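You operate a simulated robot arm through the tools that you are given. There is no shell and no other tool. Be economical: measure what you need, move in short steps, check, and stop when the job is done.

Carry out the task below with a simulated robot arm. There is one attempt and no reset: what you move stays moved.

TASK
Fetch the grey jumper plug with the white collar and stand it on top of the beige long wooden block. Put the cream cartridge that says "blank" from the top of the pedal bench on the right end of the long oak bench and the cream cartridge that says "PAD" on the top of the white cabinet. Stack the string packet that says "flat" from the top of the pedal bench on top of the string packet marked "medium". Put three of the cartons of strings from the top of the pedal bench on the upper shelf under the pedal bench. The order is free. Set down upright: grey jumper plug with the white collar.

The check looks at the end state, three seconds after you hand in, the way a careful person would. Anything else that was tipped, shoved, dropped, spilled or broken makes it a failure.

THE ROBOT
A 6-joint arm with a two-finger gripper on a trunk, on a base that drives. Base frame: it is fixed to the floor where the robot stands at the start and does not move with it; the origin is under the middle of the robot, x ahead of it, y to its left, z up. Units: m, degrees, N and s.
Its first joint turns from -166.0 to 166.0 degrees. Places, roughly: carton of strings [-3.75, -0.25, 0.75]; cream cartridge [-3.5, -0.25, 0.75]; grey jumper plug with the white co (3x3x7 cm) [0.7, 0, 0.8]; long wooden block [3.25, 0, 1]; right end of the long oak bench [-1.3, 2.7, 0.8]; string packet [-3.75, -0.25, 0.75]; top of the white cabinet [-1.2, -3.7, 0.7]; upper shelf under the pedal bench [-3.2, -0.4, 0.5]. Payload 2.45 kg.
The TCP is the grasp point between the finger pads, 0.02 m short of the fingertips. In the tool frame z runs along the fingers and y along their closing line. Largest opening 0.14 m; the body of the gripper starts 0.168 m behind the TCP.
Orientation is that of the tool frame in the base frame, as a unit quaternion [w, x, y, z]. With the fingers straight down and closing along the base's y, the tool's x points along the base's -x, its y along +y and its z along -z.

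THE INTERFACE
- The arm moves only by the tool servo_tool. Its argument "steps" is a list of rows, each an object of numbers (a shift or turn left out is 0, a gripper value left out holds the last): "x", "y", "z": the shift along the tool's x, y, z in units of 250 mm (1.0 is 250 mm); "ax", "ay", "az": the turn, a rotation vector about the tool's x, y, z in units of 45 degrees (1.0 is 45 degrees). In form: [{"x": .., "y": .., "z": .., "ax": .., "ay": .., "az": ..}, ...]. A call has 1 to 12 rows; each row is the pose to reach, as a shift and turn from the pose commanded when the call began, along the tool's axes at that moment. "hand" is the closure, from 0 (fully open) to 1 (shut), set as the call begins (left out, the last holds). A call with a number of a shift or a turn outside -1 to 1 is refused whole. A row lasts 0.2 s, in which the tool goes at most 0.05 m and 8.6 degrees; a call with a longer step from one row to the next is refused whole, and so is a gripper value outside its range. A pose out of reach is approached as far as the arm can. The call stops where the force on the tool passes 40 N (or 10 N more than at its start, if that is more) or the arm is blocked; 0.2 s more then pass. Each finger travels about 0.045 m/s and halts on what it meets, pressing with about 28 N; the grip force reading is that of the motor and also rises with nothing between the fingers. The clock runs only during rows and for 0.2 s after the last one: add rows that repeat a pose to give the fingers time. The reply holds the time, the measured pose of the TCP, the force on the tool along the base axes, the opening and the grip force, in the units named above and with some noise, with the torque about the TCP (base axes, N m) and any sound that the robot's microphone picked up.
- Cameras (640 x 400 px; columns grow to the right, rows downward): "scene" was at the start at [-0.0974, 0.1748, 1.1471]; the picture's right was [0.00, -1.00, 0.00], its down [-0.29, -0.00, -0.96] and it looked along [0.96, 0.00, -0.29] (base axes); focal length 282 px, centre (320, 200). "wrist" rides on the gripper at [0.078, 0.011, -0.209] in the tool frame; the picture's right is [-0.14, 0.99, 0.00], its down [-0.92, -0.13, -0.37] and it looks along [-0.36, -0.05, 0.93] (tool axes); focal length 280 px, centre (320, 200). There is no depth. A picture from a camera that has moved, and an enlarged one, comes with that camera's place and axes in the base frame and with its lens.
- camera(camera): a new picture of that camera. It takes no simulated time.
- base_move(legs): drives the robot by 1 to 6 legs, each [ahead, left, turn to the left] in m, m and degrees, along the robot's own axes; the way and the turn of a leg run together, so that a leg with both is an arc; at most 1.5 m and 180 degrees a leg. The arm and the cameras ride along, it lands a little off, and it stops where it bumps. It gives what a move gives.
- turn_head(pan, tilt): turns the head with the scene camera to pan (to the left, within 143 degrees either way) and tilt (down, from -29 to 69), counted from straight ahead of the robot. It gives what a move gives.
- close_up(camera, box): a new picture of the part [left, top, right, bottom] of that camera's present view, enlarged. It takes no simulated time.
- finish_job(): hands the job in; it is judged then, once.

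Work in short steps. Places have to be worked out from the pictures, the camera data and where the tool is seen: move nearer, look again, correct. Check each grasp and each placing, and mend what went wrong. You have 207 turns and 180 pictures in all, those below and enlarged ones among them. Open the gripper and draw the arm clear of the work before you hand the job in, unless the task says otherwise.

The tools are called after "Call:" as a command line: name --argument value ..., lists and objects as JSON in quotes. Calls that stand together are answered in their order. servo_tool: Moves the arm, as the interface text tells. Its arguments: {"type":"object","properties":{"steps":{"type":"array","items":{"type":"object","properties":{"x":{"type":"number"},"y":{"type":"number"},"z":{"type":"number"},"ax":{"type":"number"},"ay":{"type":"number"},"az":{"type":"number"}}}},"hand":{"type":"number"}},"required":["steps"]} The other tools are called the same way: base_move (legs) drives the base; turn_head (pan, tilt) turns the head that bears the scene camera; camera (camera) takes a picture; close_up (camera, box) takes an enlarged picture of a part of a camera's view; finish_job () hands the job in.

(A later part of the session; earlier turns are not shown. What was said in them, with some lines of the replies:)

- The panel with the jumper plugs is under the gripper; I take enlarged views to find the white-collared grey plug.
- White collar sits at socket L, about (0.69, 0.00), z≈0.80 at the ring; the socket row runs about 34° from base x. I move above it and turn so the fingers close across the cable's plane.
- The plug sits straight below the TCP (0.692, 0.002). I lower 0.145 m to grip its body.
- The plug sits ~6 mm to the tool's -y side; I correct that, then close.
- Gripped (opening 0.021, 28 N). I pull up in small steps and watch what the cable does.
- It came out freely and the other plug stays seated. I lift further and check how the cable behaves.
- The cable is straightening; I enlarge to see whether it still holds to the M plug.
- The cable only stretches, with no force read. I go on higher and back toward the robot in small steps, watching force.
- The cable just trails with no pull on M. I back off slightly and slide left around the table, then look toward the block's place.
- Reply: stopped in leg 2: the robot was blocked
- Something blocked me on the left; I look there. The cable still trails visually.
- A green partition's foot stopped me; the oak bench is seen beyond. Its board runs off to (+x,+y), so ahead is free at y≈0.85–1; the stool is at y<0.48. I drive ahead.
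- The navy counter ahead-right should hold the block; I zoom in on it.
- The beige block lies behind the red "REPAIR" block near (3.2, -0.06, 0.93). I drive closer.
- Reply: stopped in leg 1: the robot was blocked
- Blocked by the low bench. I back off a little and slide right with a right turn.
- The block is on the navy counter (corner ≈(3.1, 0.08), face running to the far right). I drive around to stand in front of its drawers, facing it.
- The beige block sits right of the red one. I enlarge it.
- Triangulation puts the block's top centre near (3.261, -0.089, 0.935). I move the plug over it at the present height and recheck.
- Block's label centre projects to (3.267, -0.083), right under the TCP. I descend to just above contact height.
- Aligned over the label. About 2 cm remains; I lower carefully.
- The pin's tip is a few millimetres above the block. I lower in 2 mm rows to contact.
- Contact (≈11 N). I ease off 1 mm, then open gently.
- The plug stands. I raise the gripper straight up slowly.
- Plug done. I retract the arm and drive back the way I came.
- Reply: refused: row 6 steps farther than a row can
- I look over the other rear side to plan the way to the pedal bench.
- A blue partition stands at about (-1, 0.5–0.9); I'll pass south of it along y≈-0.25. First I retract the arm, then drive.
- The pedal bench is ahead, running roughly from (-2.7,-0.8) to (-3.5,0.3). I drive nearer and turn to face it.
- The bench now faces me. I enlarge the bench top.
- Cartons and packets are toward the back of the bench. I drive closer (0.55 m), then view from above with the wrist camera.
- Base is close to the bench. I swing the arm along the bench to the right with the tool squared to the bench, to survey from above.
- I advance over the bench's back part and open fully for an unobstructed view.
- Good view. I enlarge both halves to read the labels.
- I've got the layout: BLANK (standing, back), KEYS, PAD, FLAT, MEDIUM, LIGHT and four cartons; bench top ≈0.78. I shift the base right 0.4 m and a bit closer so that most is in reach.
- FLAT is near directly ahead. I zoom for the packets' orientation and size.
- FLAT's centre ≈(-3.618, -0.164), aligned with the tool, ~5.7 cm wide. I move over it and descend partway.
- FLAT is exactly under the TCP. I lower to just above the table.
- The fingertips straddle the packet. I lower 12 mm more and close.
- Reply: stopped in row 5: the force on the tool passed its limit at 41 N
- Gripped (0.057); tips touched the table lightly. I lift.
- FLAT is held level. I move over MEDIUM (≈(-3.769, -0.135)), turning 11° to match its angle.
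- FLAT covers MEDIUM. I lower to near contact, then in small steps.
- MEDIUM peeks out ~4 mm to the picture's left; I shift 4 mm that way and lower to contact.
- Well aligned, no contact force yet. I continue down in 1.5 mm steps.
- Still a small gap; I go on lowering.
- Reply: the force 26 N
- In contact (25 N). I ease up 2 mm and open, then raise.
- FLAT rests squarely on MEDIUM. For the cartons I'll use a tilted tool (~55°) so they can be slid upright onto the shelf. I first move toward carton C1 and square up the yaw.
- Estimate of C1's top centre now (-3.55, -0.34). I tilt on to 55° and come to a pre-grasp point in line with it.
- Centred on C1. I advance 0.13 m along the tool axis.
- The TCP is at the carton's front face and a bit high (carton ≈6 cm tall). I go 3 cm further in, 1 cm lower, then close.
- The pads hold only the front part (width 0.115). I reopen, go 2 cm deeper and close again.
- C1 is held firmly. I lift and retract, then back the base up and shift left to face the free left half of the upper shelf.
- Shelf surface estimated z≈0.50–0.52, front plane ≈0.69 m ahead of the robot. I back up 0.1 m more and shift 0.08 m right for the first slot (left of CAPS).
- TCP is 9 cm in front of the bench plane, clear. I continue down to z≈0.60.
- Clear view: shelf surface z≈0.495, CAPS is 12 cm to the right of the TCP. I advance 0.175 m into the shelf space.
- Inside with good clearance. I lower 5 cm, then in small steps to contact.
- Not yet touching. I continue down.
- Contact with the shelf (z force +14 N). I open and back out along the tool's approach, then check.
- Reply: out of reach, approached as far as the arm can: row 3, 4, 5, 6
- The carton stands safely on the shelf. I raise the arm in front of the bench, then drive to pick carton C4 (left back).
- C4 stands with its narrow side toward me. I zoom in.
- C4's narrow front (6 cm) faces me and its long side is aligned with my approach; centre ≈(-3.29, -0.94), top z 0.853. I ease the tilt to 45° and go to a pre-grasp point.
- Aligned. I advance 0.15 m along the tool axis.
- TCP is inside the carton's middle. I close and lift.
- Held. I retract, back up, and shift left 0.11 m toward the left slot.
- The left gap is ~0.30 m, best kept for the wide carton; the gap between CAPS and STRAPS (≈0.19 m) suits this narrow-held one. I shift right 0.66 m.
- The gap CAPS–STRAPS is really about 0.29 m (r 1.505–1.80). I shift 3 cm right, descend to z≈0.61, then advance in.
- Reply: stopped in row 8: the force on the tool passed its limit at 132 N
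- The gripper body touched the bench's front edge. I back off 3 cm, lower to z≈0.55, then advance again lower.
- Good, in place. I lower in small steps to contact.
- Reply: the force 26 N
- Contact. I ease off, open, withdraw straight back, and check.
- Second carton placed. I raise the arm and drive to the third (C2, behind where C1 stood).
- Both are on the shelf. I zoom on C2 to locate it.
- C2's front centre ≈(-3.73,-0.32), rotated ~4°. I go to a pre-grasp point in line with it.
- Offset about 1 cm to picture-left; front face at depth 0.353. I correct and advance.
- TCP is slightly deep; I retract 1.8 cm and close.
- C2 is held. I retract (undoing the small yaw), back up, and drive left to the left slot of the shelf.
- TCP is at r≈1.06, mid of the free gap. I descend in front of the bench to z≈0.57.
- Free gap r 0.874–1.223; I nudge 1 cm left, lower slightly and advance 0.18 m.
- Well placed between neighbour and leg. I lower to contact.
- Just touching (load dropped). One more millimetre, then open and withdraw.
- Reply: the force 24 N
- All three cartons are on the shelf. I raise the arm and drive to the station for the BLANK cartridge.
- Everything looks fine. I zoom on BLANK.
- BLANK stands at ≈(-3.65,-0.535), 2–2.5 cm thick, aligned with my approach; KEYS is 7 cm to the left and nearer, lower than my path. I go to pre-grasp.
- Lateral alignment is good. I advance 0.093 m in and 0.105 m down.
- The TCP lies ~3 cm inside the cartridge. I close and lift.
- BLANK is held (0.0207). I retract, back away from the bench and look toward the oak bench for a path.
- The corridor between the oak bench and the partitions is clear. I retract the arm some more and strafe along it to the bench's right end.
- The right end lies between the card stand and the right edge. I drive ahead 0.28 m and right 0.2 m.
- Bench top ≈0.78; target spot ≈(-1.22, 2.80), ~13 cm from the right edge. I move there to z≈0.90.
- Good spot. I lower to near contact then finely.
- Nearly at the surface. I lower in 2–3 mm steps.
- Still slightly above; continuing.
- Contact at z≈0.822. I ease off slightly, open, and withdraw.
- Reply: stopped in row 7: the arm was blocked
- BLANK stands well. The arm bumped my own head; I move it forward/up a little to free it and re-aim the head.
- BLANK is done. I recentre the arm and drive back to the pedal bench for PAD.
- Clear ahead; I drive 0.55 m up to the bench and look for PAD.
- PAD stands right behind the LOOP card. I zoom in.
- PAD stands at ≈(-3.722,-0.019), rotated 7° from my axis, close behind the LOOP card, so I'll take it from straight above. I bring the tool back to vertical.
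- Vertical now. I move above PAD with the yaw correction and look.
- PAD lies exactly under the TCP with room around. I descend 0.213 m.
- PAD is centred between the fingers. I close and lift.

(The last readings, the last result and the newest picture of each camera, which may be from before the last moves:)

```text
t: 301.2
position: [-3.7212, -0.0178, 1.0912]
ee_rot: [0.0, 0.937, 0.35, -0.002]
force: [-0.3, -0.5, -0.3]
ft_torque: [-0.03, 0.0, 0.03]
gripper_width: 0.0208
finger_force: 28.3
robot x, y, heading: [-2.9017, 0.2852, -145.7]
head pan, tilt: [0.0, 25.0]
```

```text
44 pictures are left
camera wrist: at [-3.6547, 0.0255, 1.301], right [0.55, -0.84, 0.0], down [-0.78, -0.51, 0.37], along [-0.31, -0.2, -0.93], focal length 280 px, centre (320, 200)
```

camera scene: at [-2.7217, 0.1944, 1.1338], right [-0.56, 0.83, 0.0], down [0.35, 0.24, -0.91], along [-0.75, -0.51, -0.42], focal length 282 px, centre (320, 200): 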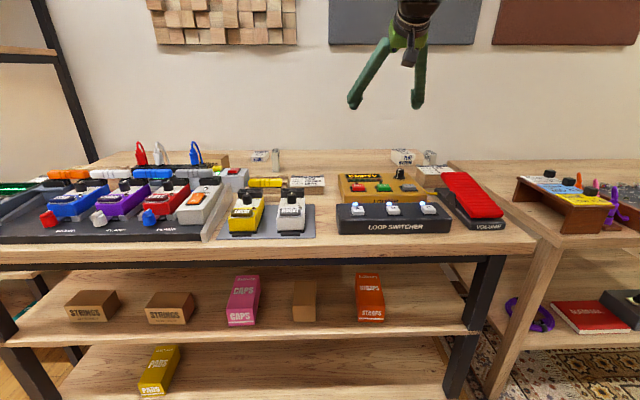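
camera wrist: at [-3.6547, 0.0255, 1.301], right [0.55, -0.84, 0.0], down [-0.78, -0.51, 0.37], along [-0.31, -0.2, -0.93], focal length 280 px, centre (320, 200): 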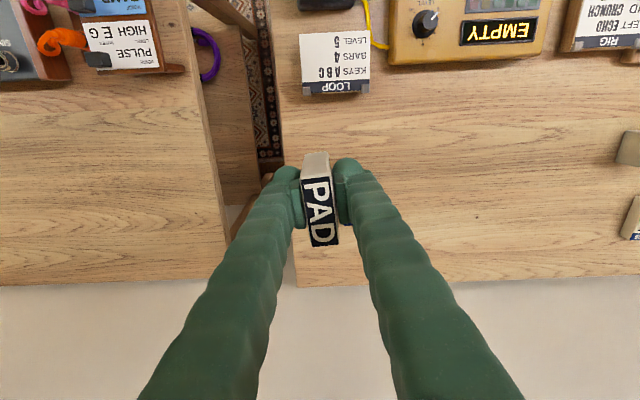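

PAD is held. I retract and back away, then look toward the south part of the room for the white cabinet.

Call:
servo_tool --steps '[{"x": 0.17}, {"x": 0.34}, {"x": 0.51}, {"x": 0.68}, {"x": 0.85, "y": 0.1}, {"x": 0.95, "y": 0.25}]'

Call:
base_move --legs '[[-0.8, 0, 0], [-0.4, 0.5, 60]]'

Call:
turn_head --pan 0 --tilt 18

Call:
camera --camera "scene"

```text
t: 302.6
position: [-3.502, 0.0893, 1.0912]
ee_rot: [-0.001, 0.937, 0.35, -0.002]
force: [-1.2, -0.2, -0.8]
ft_torque: [-0.01, -0.07, 0.01]
gripper_width: 0.0205
finger_force: 28.2
robot x, y, heading: [-2.8964, 0.284, -146.0]
head pan, tilt: [0.0, 25.0]
```

```text
t: 310.1
position: [-1.7778, 0.248, 1.0915]
ee_rot: [0.002, 0.646, 0.763, -0.002]
force: [0.3, 0.1, -1.0]
ft_torque: [0.03, -0.01, 0.03]
gripper_width: 0.021
finger_force: 27.5
robot x, y, heading: [-1.6272, 0.8646, -87.1]
head pan, tilt: [0.0, 25.0]
cut short: leg 2
```

```text
t: 310.8
position: [-1.7767, 0.2468, 1.0923]
ee_rot: [0.001, 0.645, 0.764, -0.002]
force: [-0.2, -0.3, -1.1]
ft_torque: [-0.01, 0.0, 0.03]
gripper_width: 0.0208
finger_force: 28.1
robot x, y, heading: [-1.6313, 0.8626, -87.4]
head pan, tilt: [0.0, 18.0]
```

```text
43 pictures are left
camera scene: at [-1.4593, 0.9667, 1.1451], right [-1.0, -0.05, 0.0], down [-0.01, 0.31, -0.95], along [0.04, -0.95, -0.31], focal length 282 px, centre (320, 200)
```

scene: 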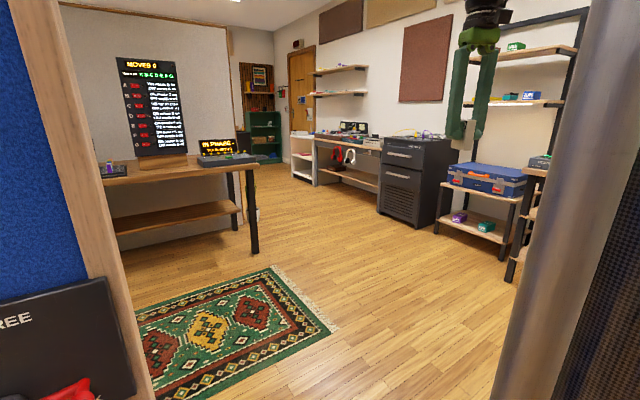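

The white cabinet is far ahead near the door (≈(-1.1,-3.6)). The corridor at x≈-1.4 is free; I drive down it.

Call:
base_move --legs '[[1.4, 0.05, 0], [1.35, 0.05, 0]]'

Call:
turn_head --pan 8 --tilt 22

Call:
camera --camera "scene"

```text
t: 324.0
position: [-1.6057, -2.4806, 1.0913]
ee_rot: [0.001, 0.654, 0.756, -0.001]
force: [0.0, -0.2, -0.2]
ft_torque: [0.0, 0.01, -0.02]
gripper_width: 0.0209
finger_force: 27.7
robot x, y, heading: [-1.4447, -1.8709, -88.6]
head pan, tilt: [0.0, 18.0]
```

```text
t: 324.7
position: [-1.6059, -2.4806, 1.0914]
ee_rot: [0.001, 0.654, 0.757, -0.001]
force: [0.2, -0.5, 0.5]
ft_torque: [-0.01, 0.0, 0.02]
gripper_width: 0.0206
finger_force: 27.3
robot x, y, heading: [-1.4429, -1.8726, -88.6]
head pan, tilt: [8.0, 22.0]
```

```text
42 pictures are left
camera scene: at [-1.2606, -1.7673, 1.1387], right [-0.99, -0.16, 0.0], down [-0.06, 0.37, -0.93], along [0.15, -0.91, -0.37], focal length 282 px, centre (320, 200)
```

scene: 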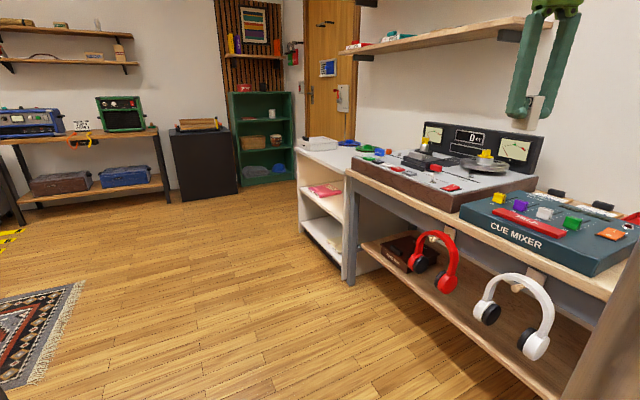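

The white cabinet stands beyond the turntable desk. I zoom on its top.

Call:
close_up --camera "scene" --box '[280, 110, 440, 210]'

```text
4.00 times, centred on (360, 160) of scene
camera zoom: at [-1.2606, -1.7673, 1.1387], right [-0.99, -0.16, 0.0], down [-0.06, 0.37, -0.93], along [0.15, -0.91, -0.37], focal length 1128 px, centre (160, 360)
```

zoom: 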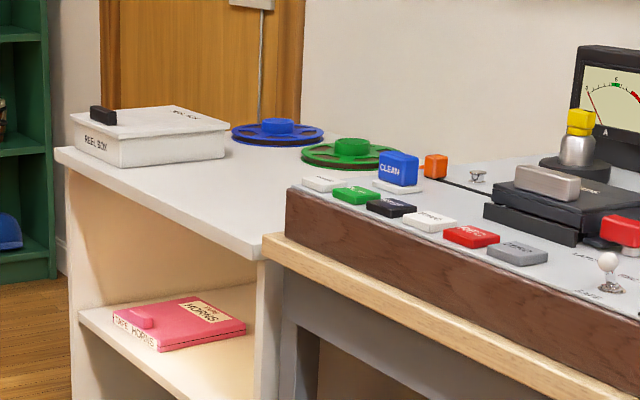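

Free area on the cabinet top is in front, around (-1.07,-3.57). I drive diagonally to stand before the cabinet.

Call:
base_move --legs '[[1.1, 0.72, 0], [0, 0, -30]]'

Call:
turn_head --pan 0 --tilt 32

Call:
camera --camera "scene"

Call:
camera --camera "wrist"

```text
t: 332.7
position: [-1.1392, -3.3846, 1.0915]
ee_rot: [0.0, 0.825, 0.565, -0.002]
force: [0.4, -0.3, -0.8]
ft_torque: [-0.03, -0.02, -0.02]
gripper_width: 0.0207
finger_force: 28.0
robot x, y, heading: [-0.6947, -2.9308, -118.1]
head pan, tilt: [8.0, 22.0]
```

```text
t: 333.4
position: [-1.1378, -3.3852, 1.0911]
ee_rot: [0.0, 0.825, 0.564, -0.002]
force: [-0.2, -0.9, -0.1]
ft_torque: [0.01, 0.01, 0.05]
gripper_width: 0.0206
finger_force: 27.5
robot x, y, heading: [-0.6978, -2.9321, -118.1]
head pan, tilt: [0.0, 32.0]
```

```text
40 pictures are left
camera scene: at [-0.4956, -2.9269, 1.1227], right [-0.88, 0.47, 0.0], down [0.25, 0.47, -0.85], along [-0.4, -0.75, -0.53], focal length 282 px, centre (320, 200)
```

scene: 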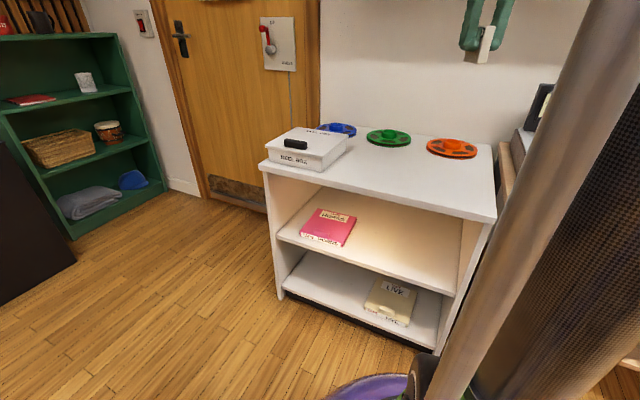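

```text
39 pictures are left
camera wrist: at [-1.1, -3.3152, 1.3008], right [0.87, -0.49, 0.0], down [-0.45, -0.81, 0.37], along [-0.18, -0.32, -0.93], focal length 280 px, centre (320, 200)
```

wrist: 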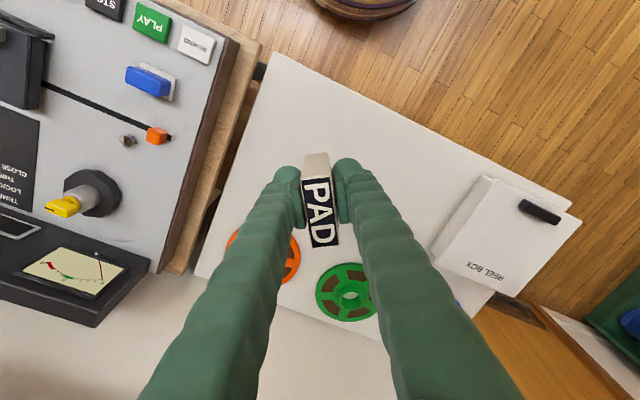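

Cabinet top z≈0.725 with a wide free front area. Target (-1.114,-3.466). I descend to z≈0.84 over it.

Call:
servo_tool --steps '[{"x": -0.05, "y": 0.04, "z": 0.14}, {"x": -0.1, "y": 0.08, "z": 0.29}, {"x": -0.15, "y": 0.12, "z": 0.44}, {"x": -0.2, "y": 0.16, "z": 0.59}, {"x": -0.268, "y": 0.206, "z": 0.74}, {"x": -0.268, "y": 0.206, "z": 0.88}, {"x": -0.268, "y": 0.206, "z": 1.0}, {"x": -0.268, "y": 0.206, "z": 1.0}]'

Call:
camera --camera "wrist"

Call:
camera --camera "scene"

```text
t: 335.2
position: [-1.1174, -3.4671, 0.8409]
ee_rot: [0.0, 0.826, 0.564, -0.001]
force: [0.1, 0.6, -0.2]
ft_torque: [0.0, 0.01, 0.01]
gripper_width: 0.0207
finger_force: 28.1
robot x, y, heading: [-0.6939, -2.9319, -118.4]
head pan, tilt: [0.0, 32.0]
```

```text
38 pictures are left
camera wrist: at [-1.0785, -3.3965, 1.0514], right [0.87, -0.49, 0.0], down [-0.45, -0.81, 0.37], along [-0.18, -0.32, -0.93], focal length 280 px, centre (320, 200)
```

wrist: 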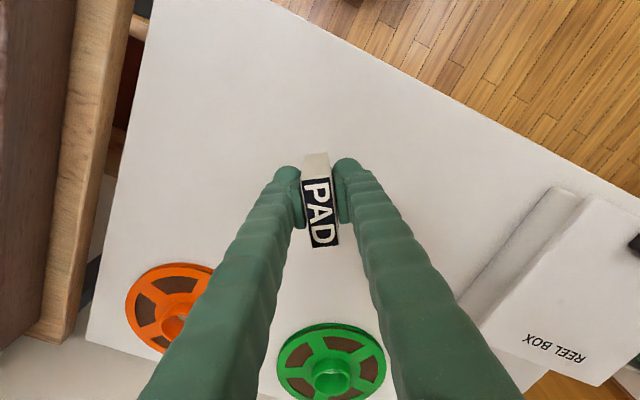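

```text
37 pictures are left
camera scene: at [-0.4957, -2.9269, 1.1227], right [-0.88, 0.47, 0.0], down [0.25, 0.47, -0.85], along [-0.4, -0.75, -0.53], focal length 282 px, centre (320, 200)
```

scene: 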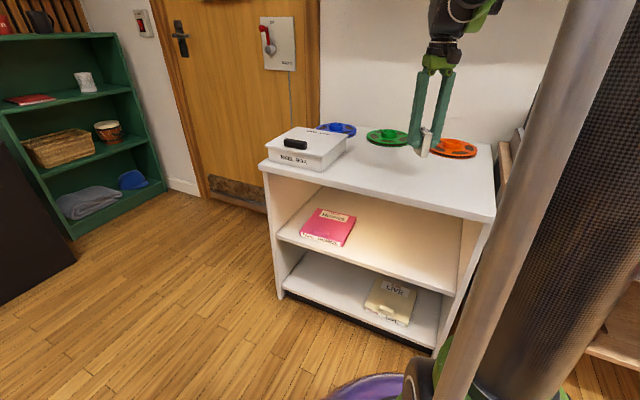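

Good free spot. I lower to just above contact, then in fine steps.

Call:
servo_tool --steps '[{"z": 0.1}, {"z": 0.18}, {"z": 0.22}, {"z": 0.22}]'

Call:
servo_tool --steps '[{"z": 0.012}, {"z": 0.024}, {"z": 0.024}]'

Call:
close_up --camera "scene" --box '[390, 110, 470, 180]'

```text
t: 336.2
position: [-1.1167, -3.4675, 0.7854]
ee_rot: [0.0, 0.825, 0.565, -0.003]
force: [0.2, 0.5, -0.6]
ft_torque: [0.03, -0.02, -0.01]
gripper_width: 0.0204
finger_force: 28.0
robot x, y, heading: [-0.698, -2.937, -118.1]
head pan, tilt: [0.0, 32.0]
```

```text
t: 337.1
position: [-1.117, -3.4663, 0.7802]
ee_rot: [0.002, 0.825, 0.565, -0.002]
force: [0.5, 0.3, -1.3]
ft_torque: [0.0, -0.02, 0.0]
gripper_width: 0.0205
finger_force: 27.8
robot x, y, heading: [-0.6959, -2.9317, -118.3]
head pan, tilt: [0.0, 32.0]
```

```text
5.71 times, centred on (430, 145) of scene
camera zoom: at [-0.4957, -2.9269, 1.1227], right [-0.88, 0.47, 0.0], down [0.25, 0.47, -0.85], along [-0.4, -0.75, -0.53], focal length 1611 px, centre (-309, 514)
```

zoom: 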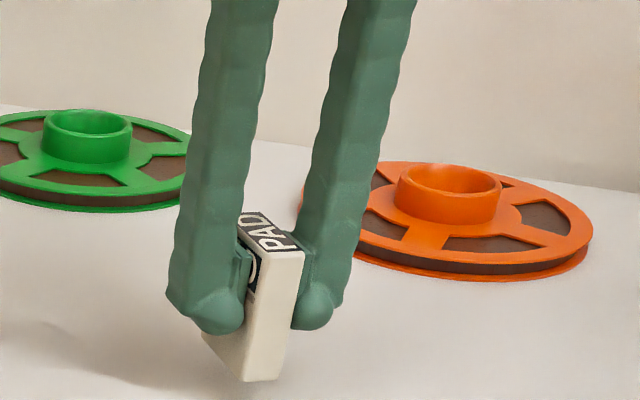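

Still above the surface (shadow offset). I continue in small steps watching force.

Call:
servo_tool --steps '[{"z": 0.012}, {"z": 0.024}, {"z": 0.036}, {"z": 0.036}]'

Call:
servo_tool --steps '[{"z": 0.01}, {"z": 0.02}, {"z": 0.02}]'

Call:
close_up --camera "scene" --box '[390, 110, 470, 180]'

```text
t: 338.1
position: [-1.1162, -3.4665, 0.7737]
ee_rot: [0.0, 0.826, 0.564, -0.002]
force: [0.0, -0.2, -0.3]
ft_torque: [0.02, -0.01, 0.05]
gripper_width: 0.0209
finger_force: 28.2
robot x, y, heading: [-0.6977, -2.9309, -118.4]
head pan, tilt: [0.0, 32.0]
```

```text
t: 338.9
position: [-1.1149, -3.4678, 0.7667]
ee_rot: [0.001, 0.825, 0.565, -0.002]
force: [0.0, -0.1, -1.2]
ft_torque: [0.01, -0.01, -0.01]
gripper_width: 0.0209
finger_force: 28.5
robot x, y, heading: [-0.6948, -2.9322, -118.4]
head pan, tilt: [0.0, 32.0]
```

```text
5.71 times, centred on (430, 145) of scene
camera zoom: at [-0.4957, -2.9269, 1.1227], right [-0.88, 0.47, 0.0], down [0.25, 0.47, -0.85], along [-0.4, -0.75, -0.53], focal length 1611 px, centre (-309, 514)
```

zoom: 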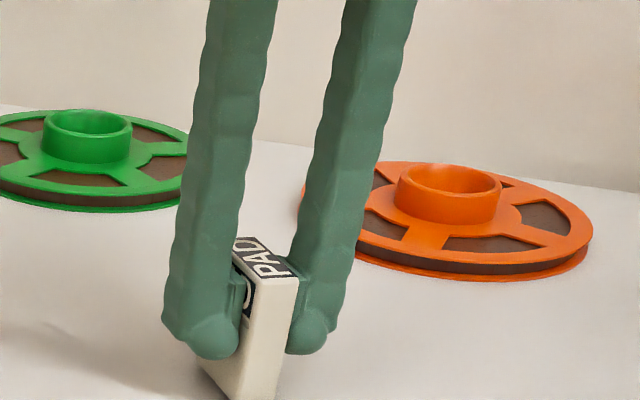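

Not touching yet; I keep lowering.

Call:
servo_tool --steps '[{"z": 0.01}, {"z": 0.02}, {"z": 0.03}, {"z": 0.03}]'

Call:
servo_tool --steps '[{"z": 0.01}, {"z": 0.02}, {"z": 0.03}, {"z": 0.03}]'

Call:
close_up --camera "scene" --box '[380, 110, 470, 190]'

```text
t: 339.9
position: [-1.1159, -3.4675, 0.7591]
ee_rot: [0.001, 0.826, 0.564, -0.003]
force: [-0.8, 0.5, 23.6]
ft_torque: [0.01, 0.0, 0.0]
gripper_width: 0.0208
finger_force: 28.2
robot x, y, heading: [-0.6981, -2.9304, -118.1]
head pan, tilt: [0.0, 32.0]
```

```text
t: 340.9
position: [-1.1156, -3.4676, 0.7522]
ee_rot: [0.001, 0.826, 0.564, -0.002]
force: [-4.7, 1.2, 23.1]
ft_torque: [0.04, 0.09, -0.01]
gripper_width: 0.0208
finger_force: 28.4
robot x, y, heading: [-0.698, -2.9315, -117.9]
head pan, tilt: [0.0, 32.0]
```

```text
5.00 times, centred on (425, 150) of scene
camera zoom: at [-0.4954, -2.9263, 1.1226], right [-0.88, 0.47, 0.0], down [0.25, 0.47, -0.85], along [-0.4, -0.75, -0.53], focal length 1410 px, centre (-205, 450)
```

zoom: 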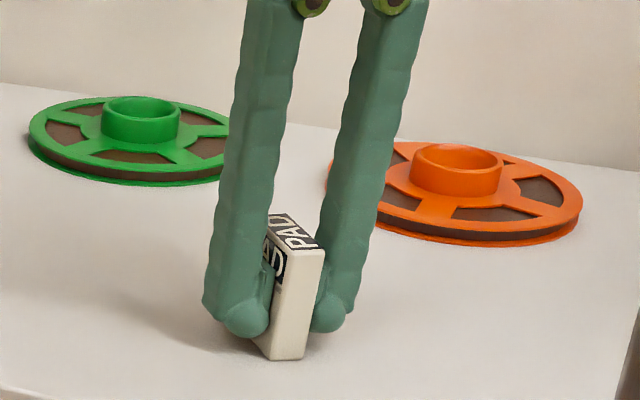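

Contact was reached at z≈0.759 (it slid slightly up in the grip). I ease off and open.

Call:
servo_tool --steps '[{"z": -0.006}, {"z": -0.006}]'

Call:
servo_tool --steps '[{}, {}, {}, {}]' --hand 0.45

Call:
servo_tool --steps '[{"z": -0.1}, {"z": -0.24}, {"z": -0.4}, {"z": -0.58}, {"z": -0.77}, {"z": -0.96}]'

Call:
close_up --camera "scene" --box '[360, 90, 510, 190]'

Call:
camera --camera "wrist"

```text
t: 341.4
position: [-1.1157, -3.4679, 0.7538]
ee_rot: [0.0, 0.826, 0.564, -0.001]
force: [-0.5, -0.6, -0.7]
ft_torque: [0.0, 0.0, 0.01]
gripper_width: 0.0207
finger_force: 28.0
robot x, y, heading: [-0.696, -2.9299, -118.3]
head pan, tilt: [0.0, 32.0]
```

```text
t: 342.4
position: [-1.1153, -3.4671, 0.7533]
ee_rot: [0.0, 0.826, 0.564, -0.002]
force: [-0.3, -0.2, -0.1]
ft_torque: [0.02, -0.01, 0.01]
gripper_width: 0.077
finger_force: 0.2
robot x, y, heading: [-0.6966, -2.9298, -118.3]
head pan, tilt: [0.0, 32.0]
```

```text
t: 343.9
position: [-1.1152, -3.4659, 0.9953]
ee_rot: [0.0, 0.826, 0.564, -0.001]
force: [0.4, -0.5, -0.4]
ft_torque: [0.01, 0.0, -0.01]
gripper_width: 0.0769
finger_force: 0.1
robot x, y, heading: [-0.6922, -2.9357, -118.1]
head pan, tilt: [0.0, 32.0]
```

```text
4.00 times, centred on (435, 140) of scene
camera zoom: at [-0.4957, -2.9269, 1.1227], right [-0.88, 0.47, 0.0], down [0.25, 0.47, -0.85], along [-0.4, -0.75, -0.53], focal length 1128 px, centre (-140, 440)
```

zoom: 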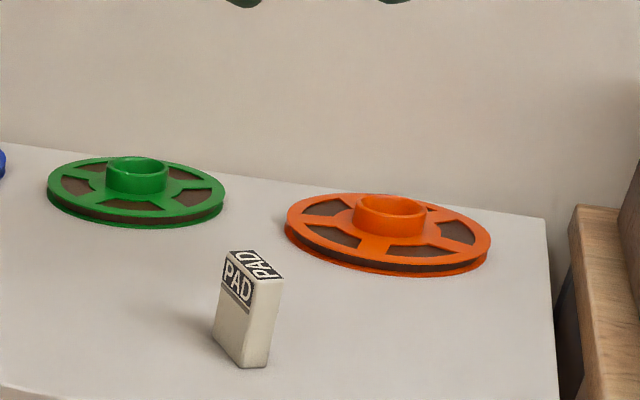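

```text
32 pictures are left
camera wrist: at [-1.0758, -3.3961, 1.2037], right [0.87, -0.49, 0.0], down [-0.45, -0.81, 0.37], along [-0.18, -0.32, -0.93], focal length 280 px, centre (320, 200)
```

wrist: 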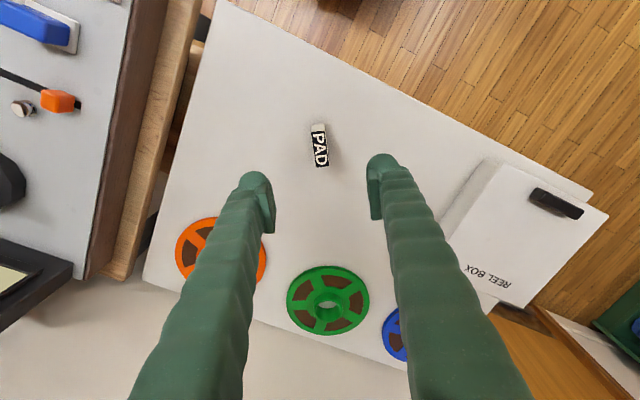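

PAD stands on the cabinet top. I draw back and go check the patch panel and the other results from the corridor.

Call:
base_move --legs '[[0, 0, 30], [-1.1, -0.72, 0], [-1.4, 0, 0]]'

Call:
turn_head --pan 95 --tilt 12

Call:
camera --camera "scene"

```text
t: 358.6
position: [-1.6188, -1.1134, 0.9944]
ee_rot: [0.001, 0.646, 0.763, -0.002]
force: [0.9, 0.6, -0.8]
ft_torque: [-0.02, -0.01, -0.01]
gripper_width: 0.077
finger_force: 0.2
robot x, y, heading: [-1.5302, -0.4411, -87.4]
head pan, tilt: [0.0, 32.0]
```

```text
t: 360.4
position: [-1.6177, -1.1128, 0.9935]
ee_rot: [0.0, 0.646, 0.763, -0.001]
force: [0.5, 0.4, 0.3]
ft_torque: [-0.02, 0.0, -0.02]
gripper_width: 0.0772
finger_force: 0.1
robot x, y, heading: [-1.5372, -0.4413, -87.6]
head pan, tilt: [95.0, 12.0]
```

```text
31 pictures are left
camera scene: at [-1.2753, -0.2307, 1.1549], right [0.13, -0.99, 0.0], down [-0.21, -0.03, -0.98], along [0.97, 0.13, -0.21], focal length 282 px, centre (320, 200)
```

scene: 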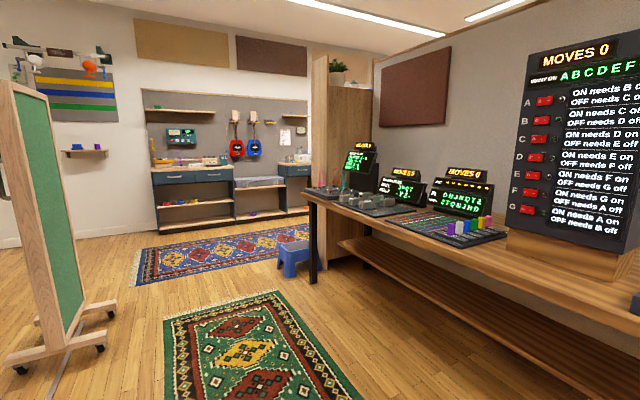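

Call:
close_up --camera "scene" --box '[295, 140, 423, 220]'

```text
5.00 times, centred on (359, 180) of scene
camera zoom: at [-1.2753, -0.2307, 1.1549], right [0.13, -0.99, 0.0], down [-0.21, -0.03, -0.98], along [0.97, 0.13, -0.21], focal length 1410 px, centre (125, 300)
```

zoom: 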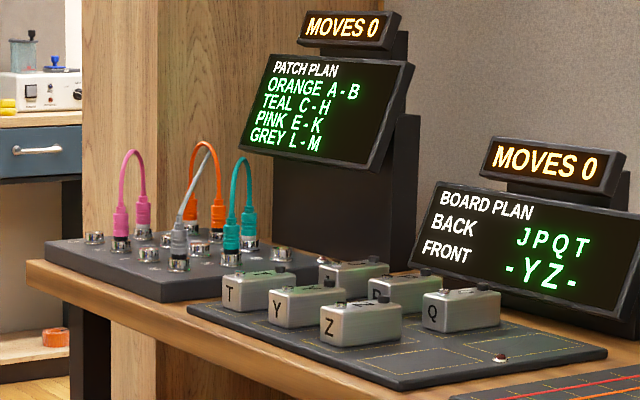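

The panel is intact, M still seated. A last look at the pedal bench.

Call:
turn_head --pan -85 --tilt 15

Call:
camera --camera "scene"

```text
t: 363.0
position: [-1.6176, -1.1143, 0.9943]
ee_rot: [0.001, 0.646, 0.763, -0.003]
force: [0.2, 0.0, 0.1]
ft_torque: [0.01, 0.01, 0.02]
gripper_width: 0.0768
finger_force: 0.0
robot x, y, heading: [-1.53, -0.4399, -87.1]
head pan, tilt: [-85.0, 15.0]
```

```text
29 pictures are left
camera scene: at [-1.4602, -0.2555, 1.1501], right [-0.13, 0.99, 0.0], down [0.26, 0.03, -0.97], along [-0.96, -0.13, -0.26], focal length 282 px, centre (320, 200)
```

scene: 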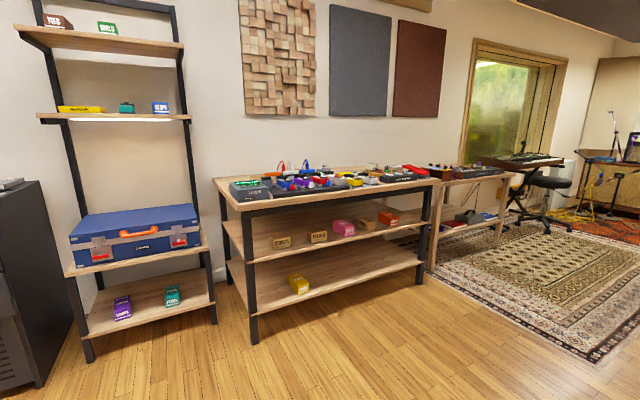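

Call:
close_up --camera "scene" --box '[210, 140, 450, 290]'

```text
2.67 times, centred on (330, 215) of scene
camera zoom: at [-1.4602, -0.2555, 1.1501], right [-0.13, 0.99, 0.0], down [0.26, 0.03, -0.97], along [-0.96, -0.13, -0.26], focal length 752 px, centre (293, 160)
```

zoom: 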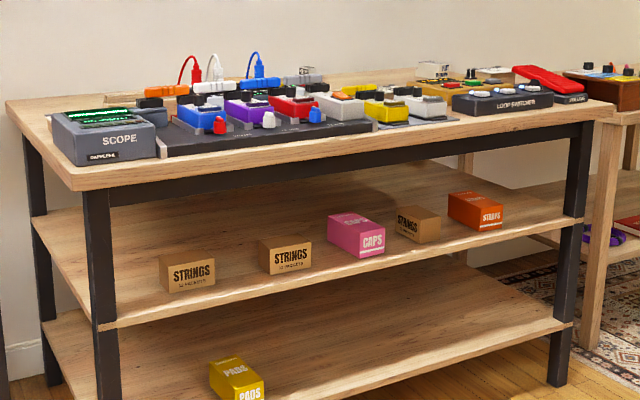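

Everything checks out from here: the stack, the three cartons, both cartridges and the panel. The gripper is open and the arm is clear, so I hand in.

Call:
finish_job

```text
The job is handed in.
```

I handed the job in with every item placed; the one thing I didn't re-check at the end is the plug, which I last saw standing right after I let go of it.

- **Plug:** the grey jumper plug with the white collar stands upright on the beige long wooden block. Its cable stayed attached and now stretches across the room to the other plug, which is still seated in socket M.
- **Cartridges:** "blank" stands on the right end of the long oak bench, and "PAD" stands on top of the white cabinet.
- **String packets:** "flat" lies on top of "medium".
- **Cartons:** three cartons of strings are on the upper shelf under the pedal bench.

The base was stopped by a foot of the green partition and by the low bench, and the gripper pushed hard against the pedal bench's front edge once. I saw nothing moved or tipped afterwards.
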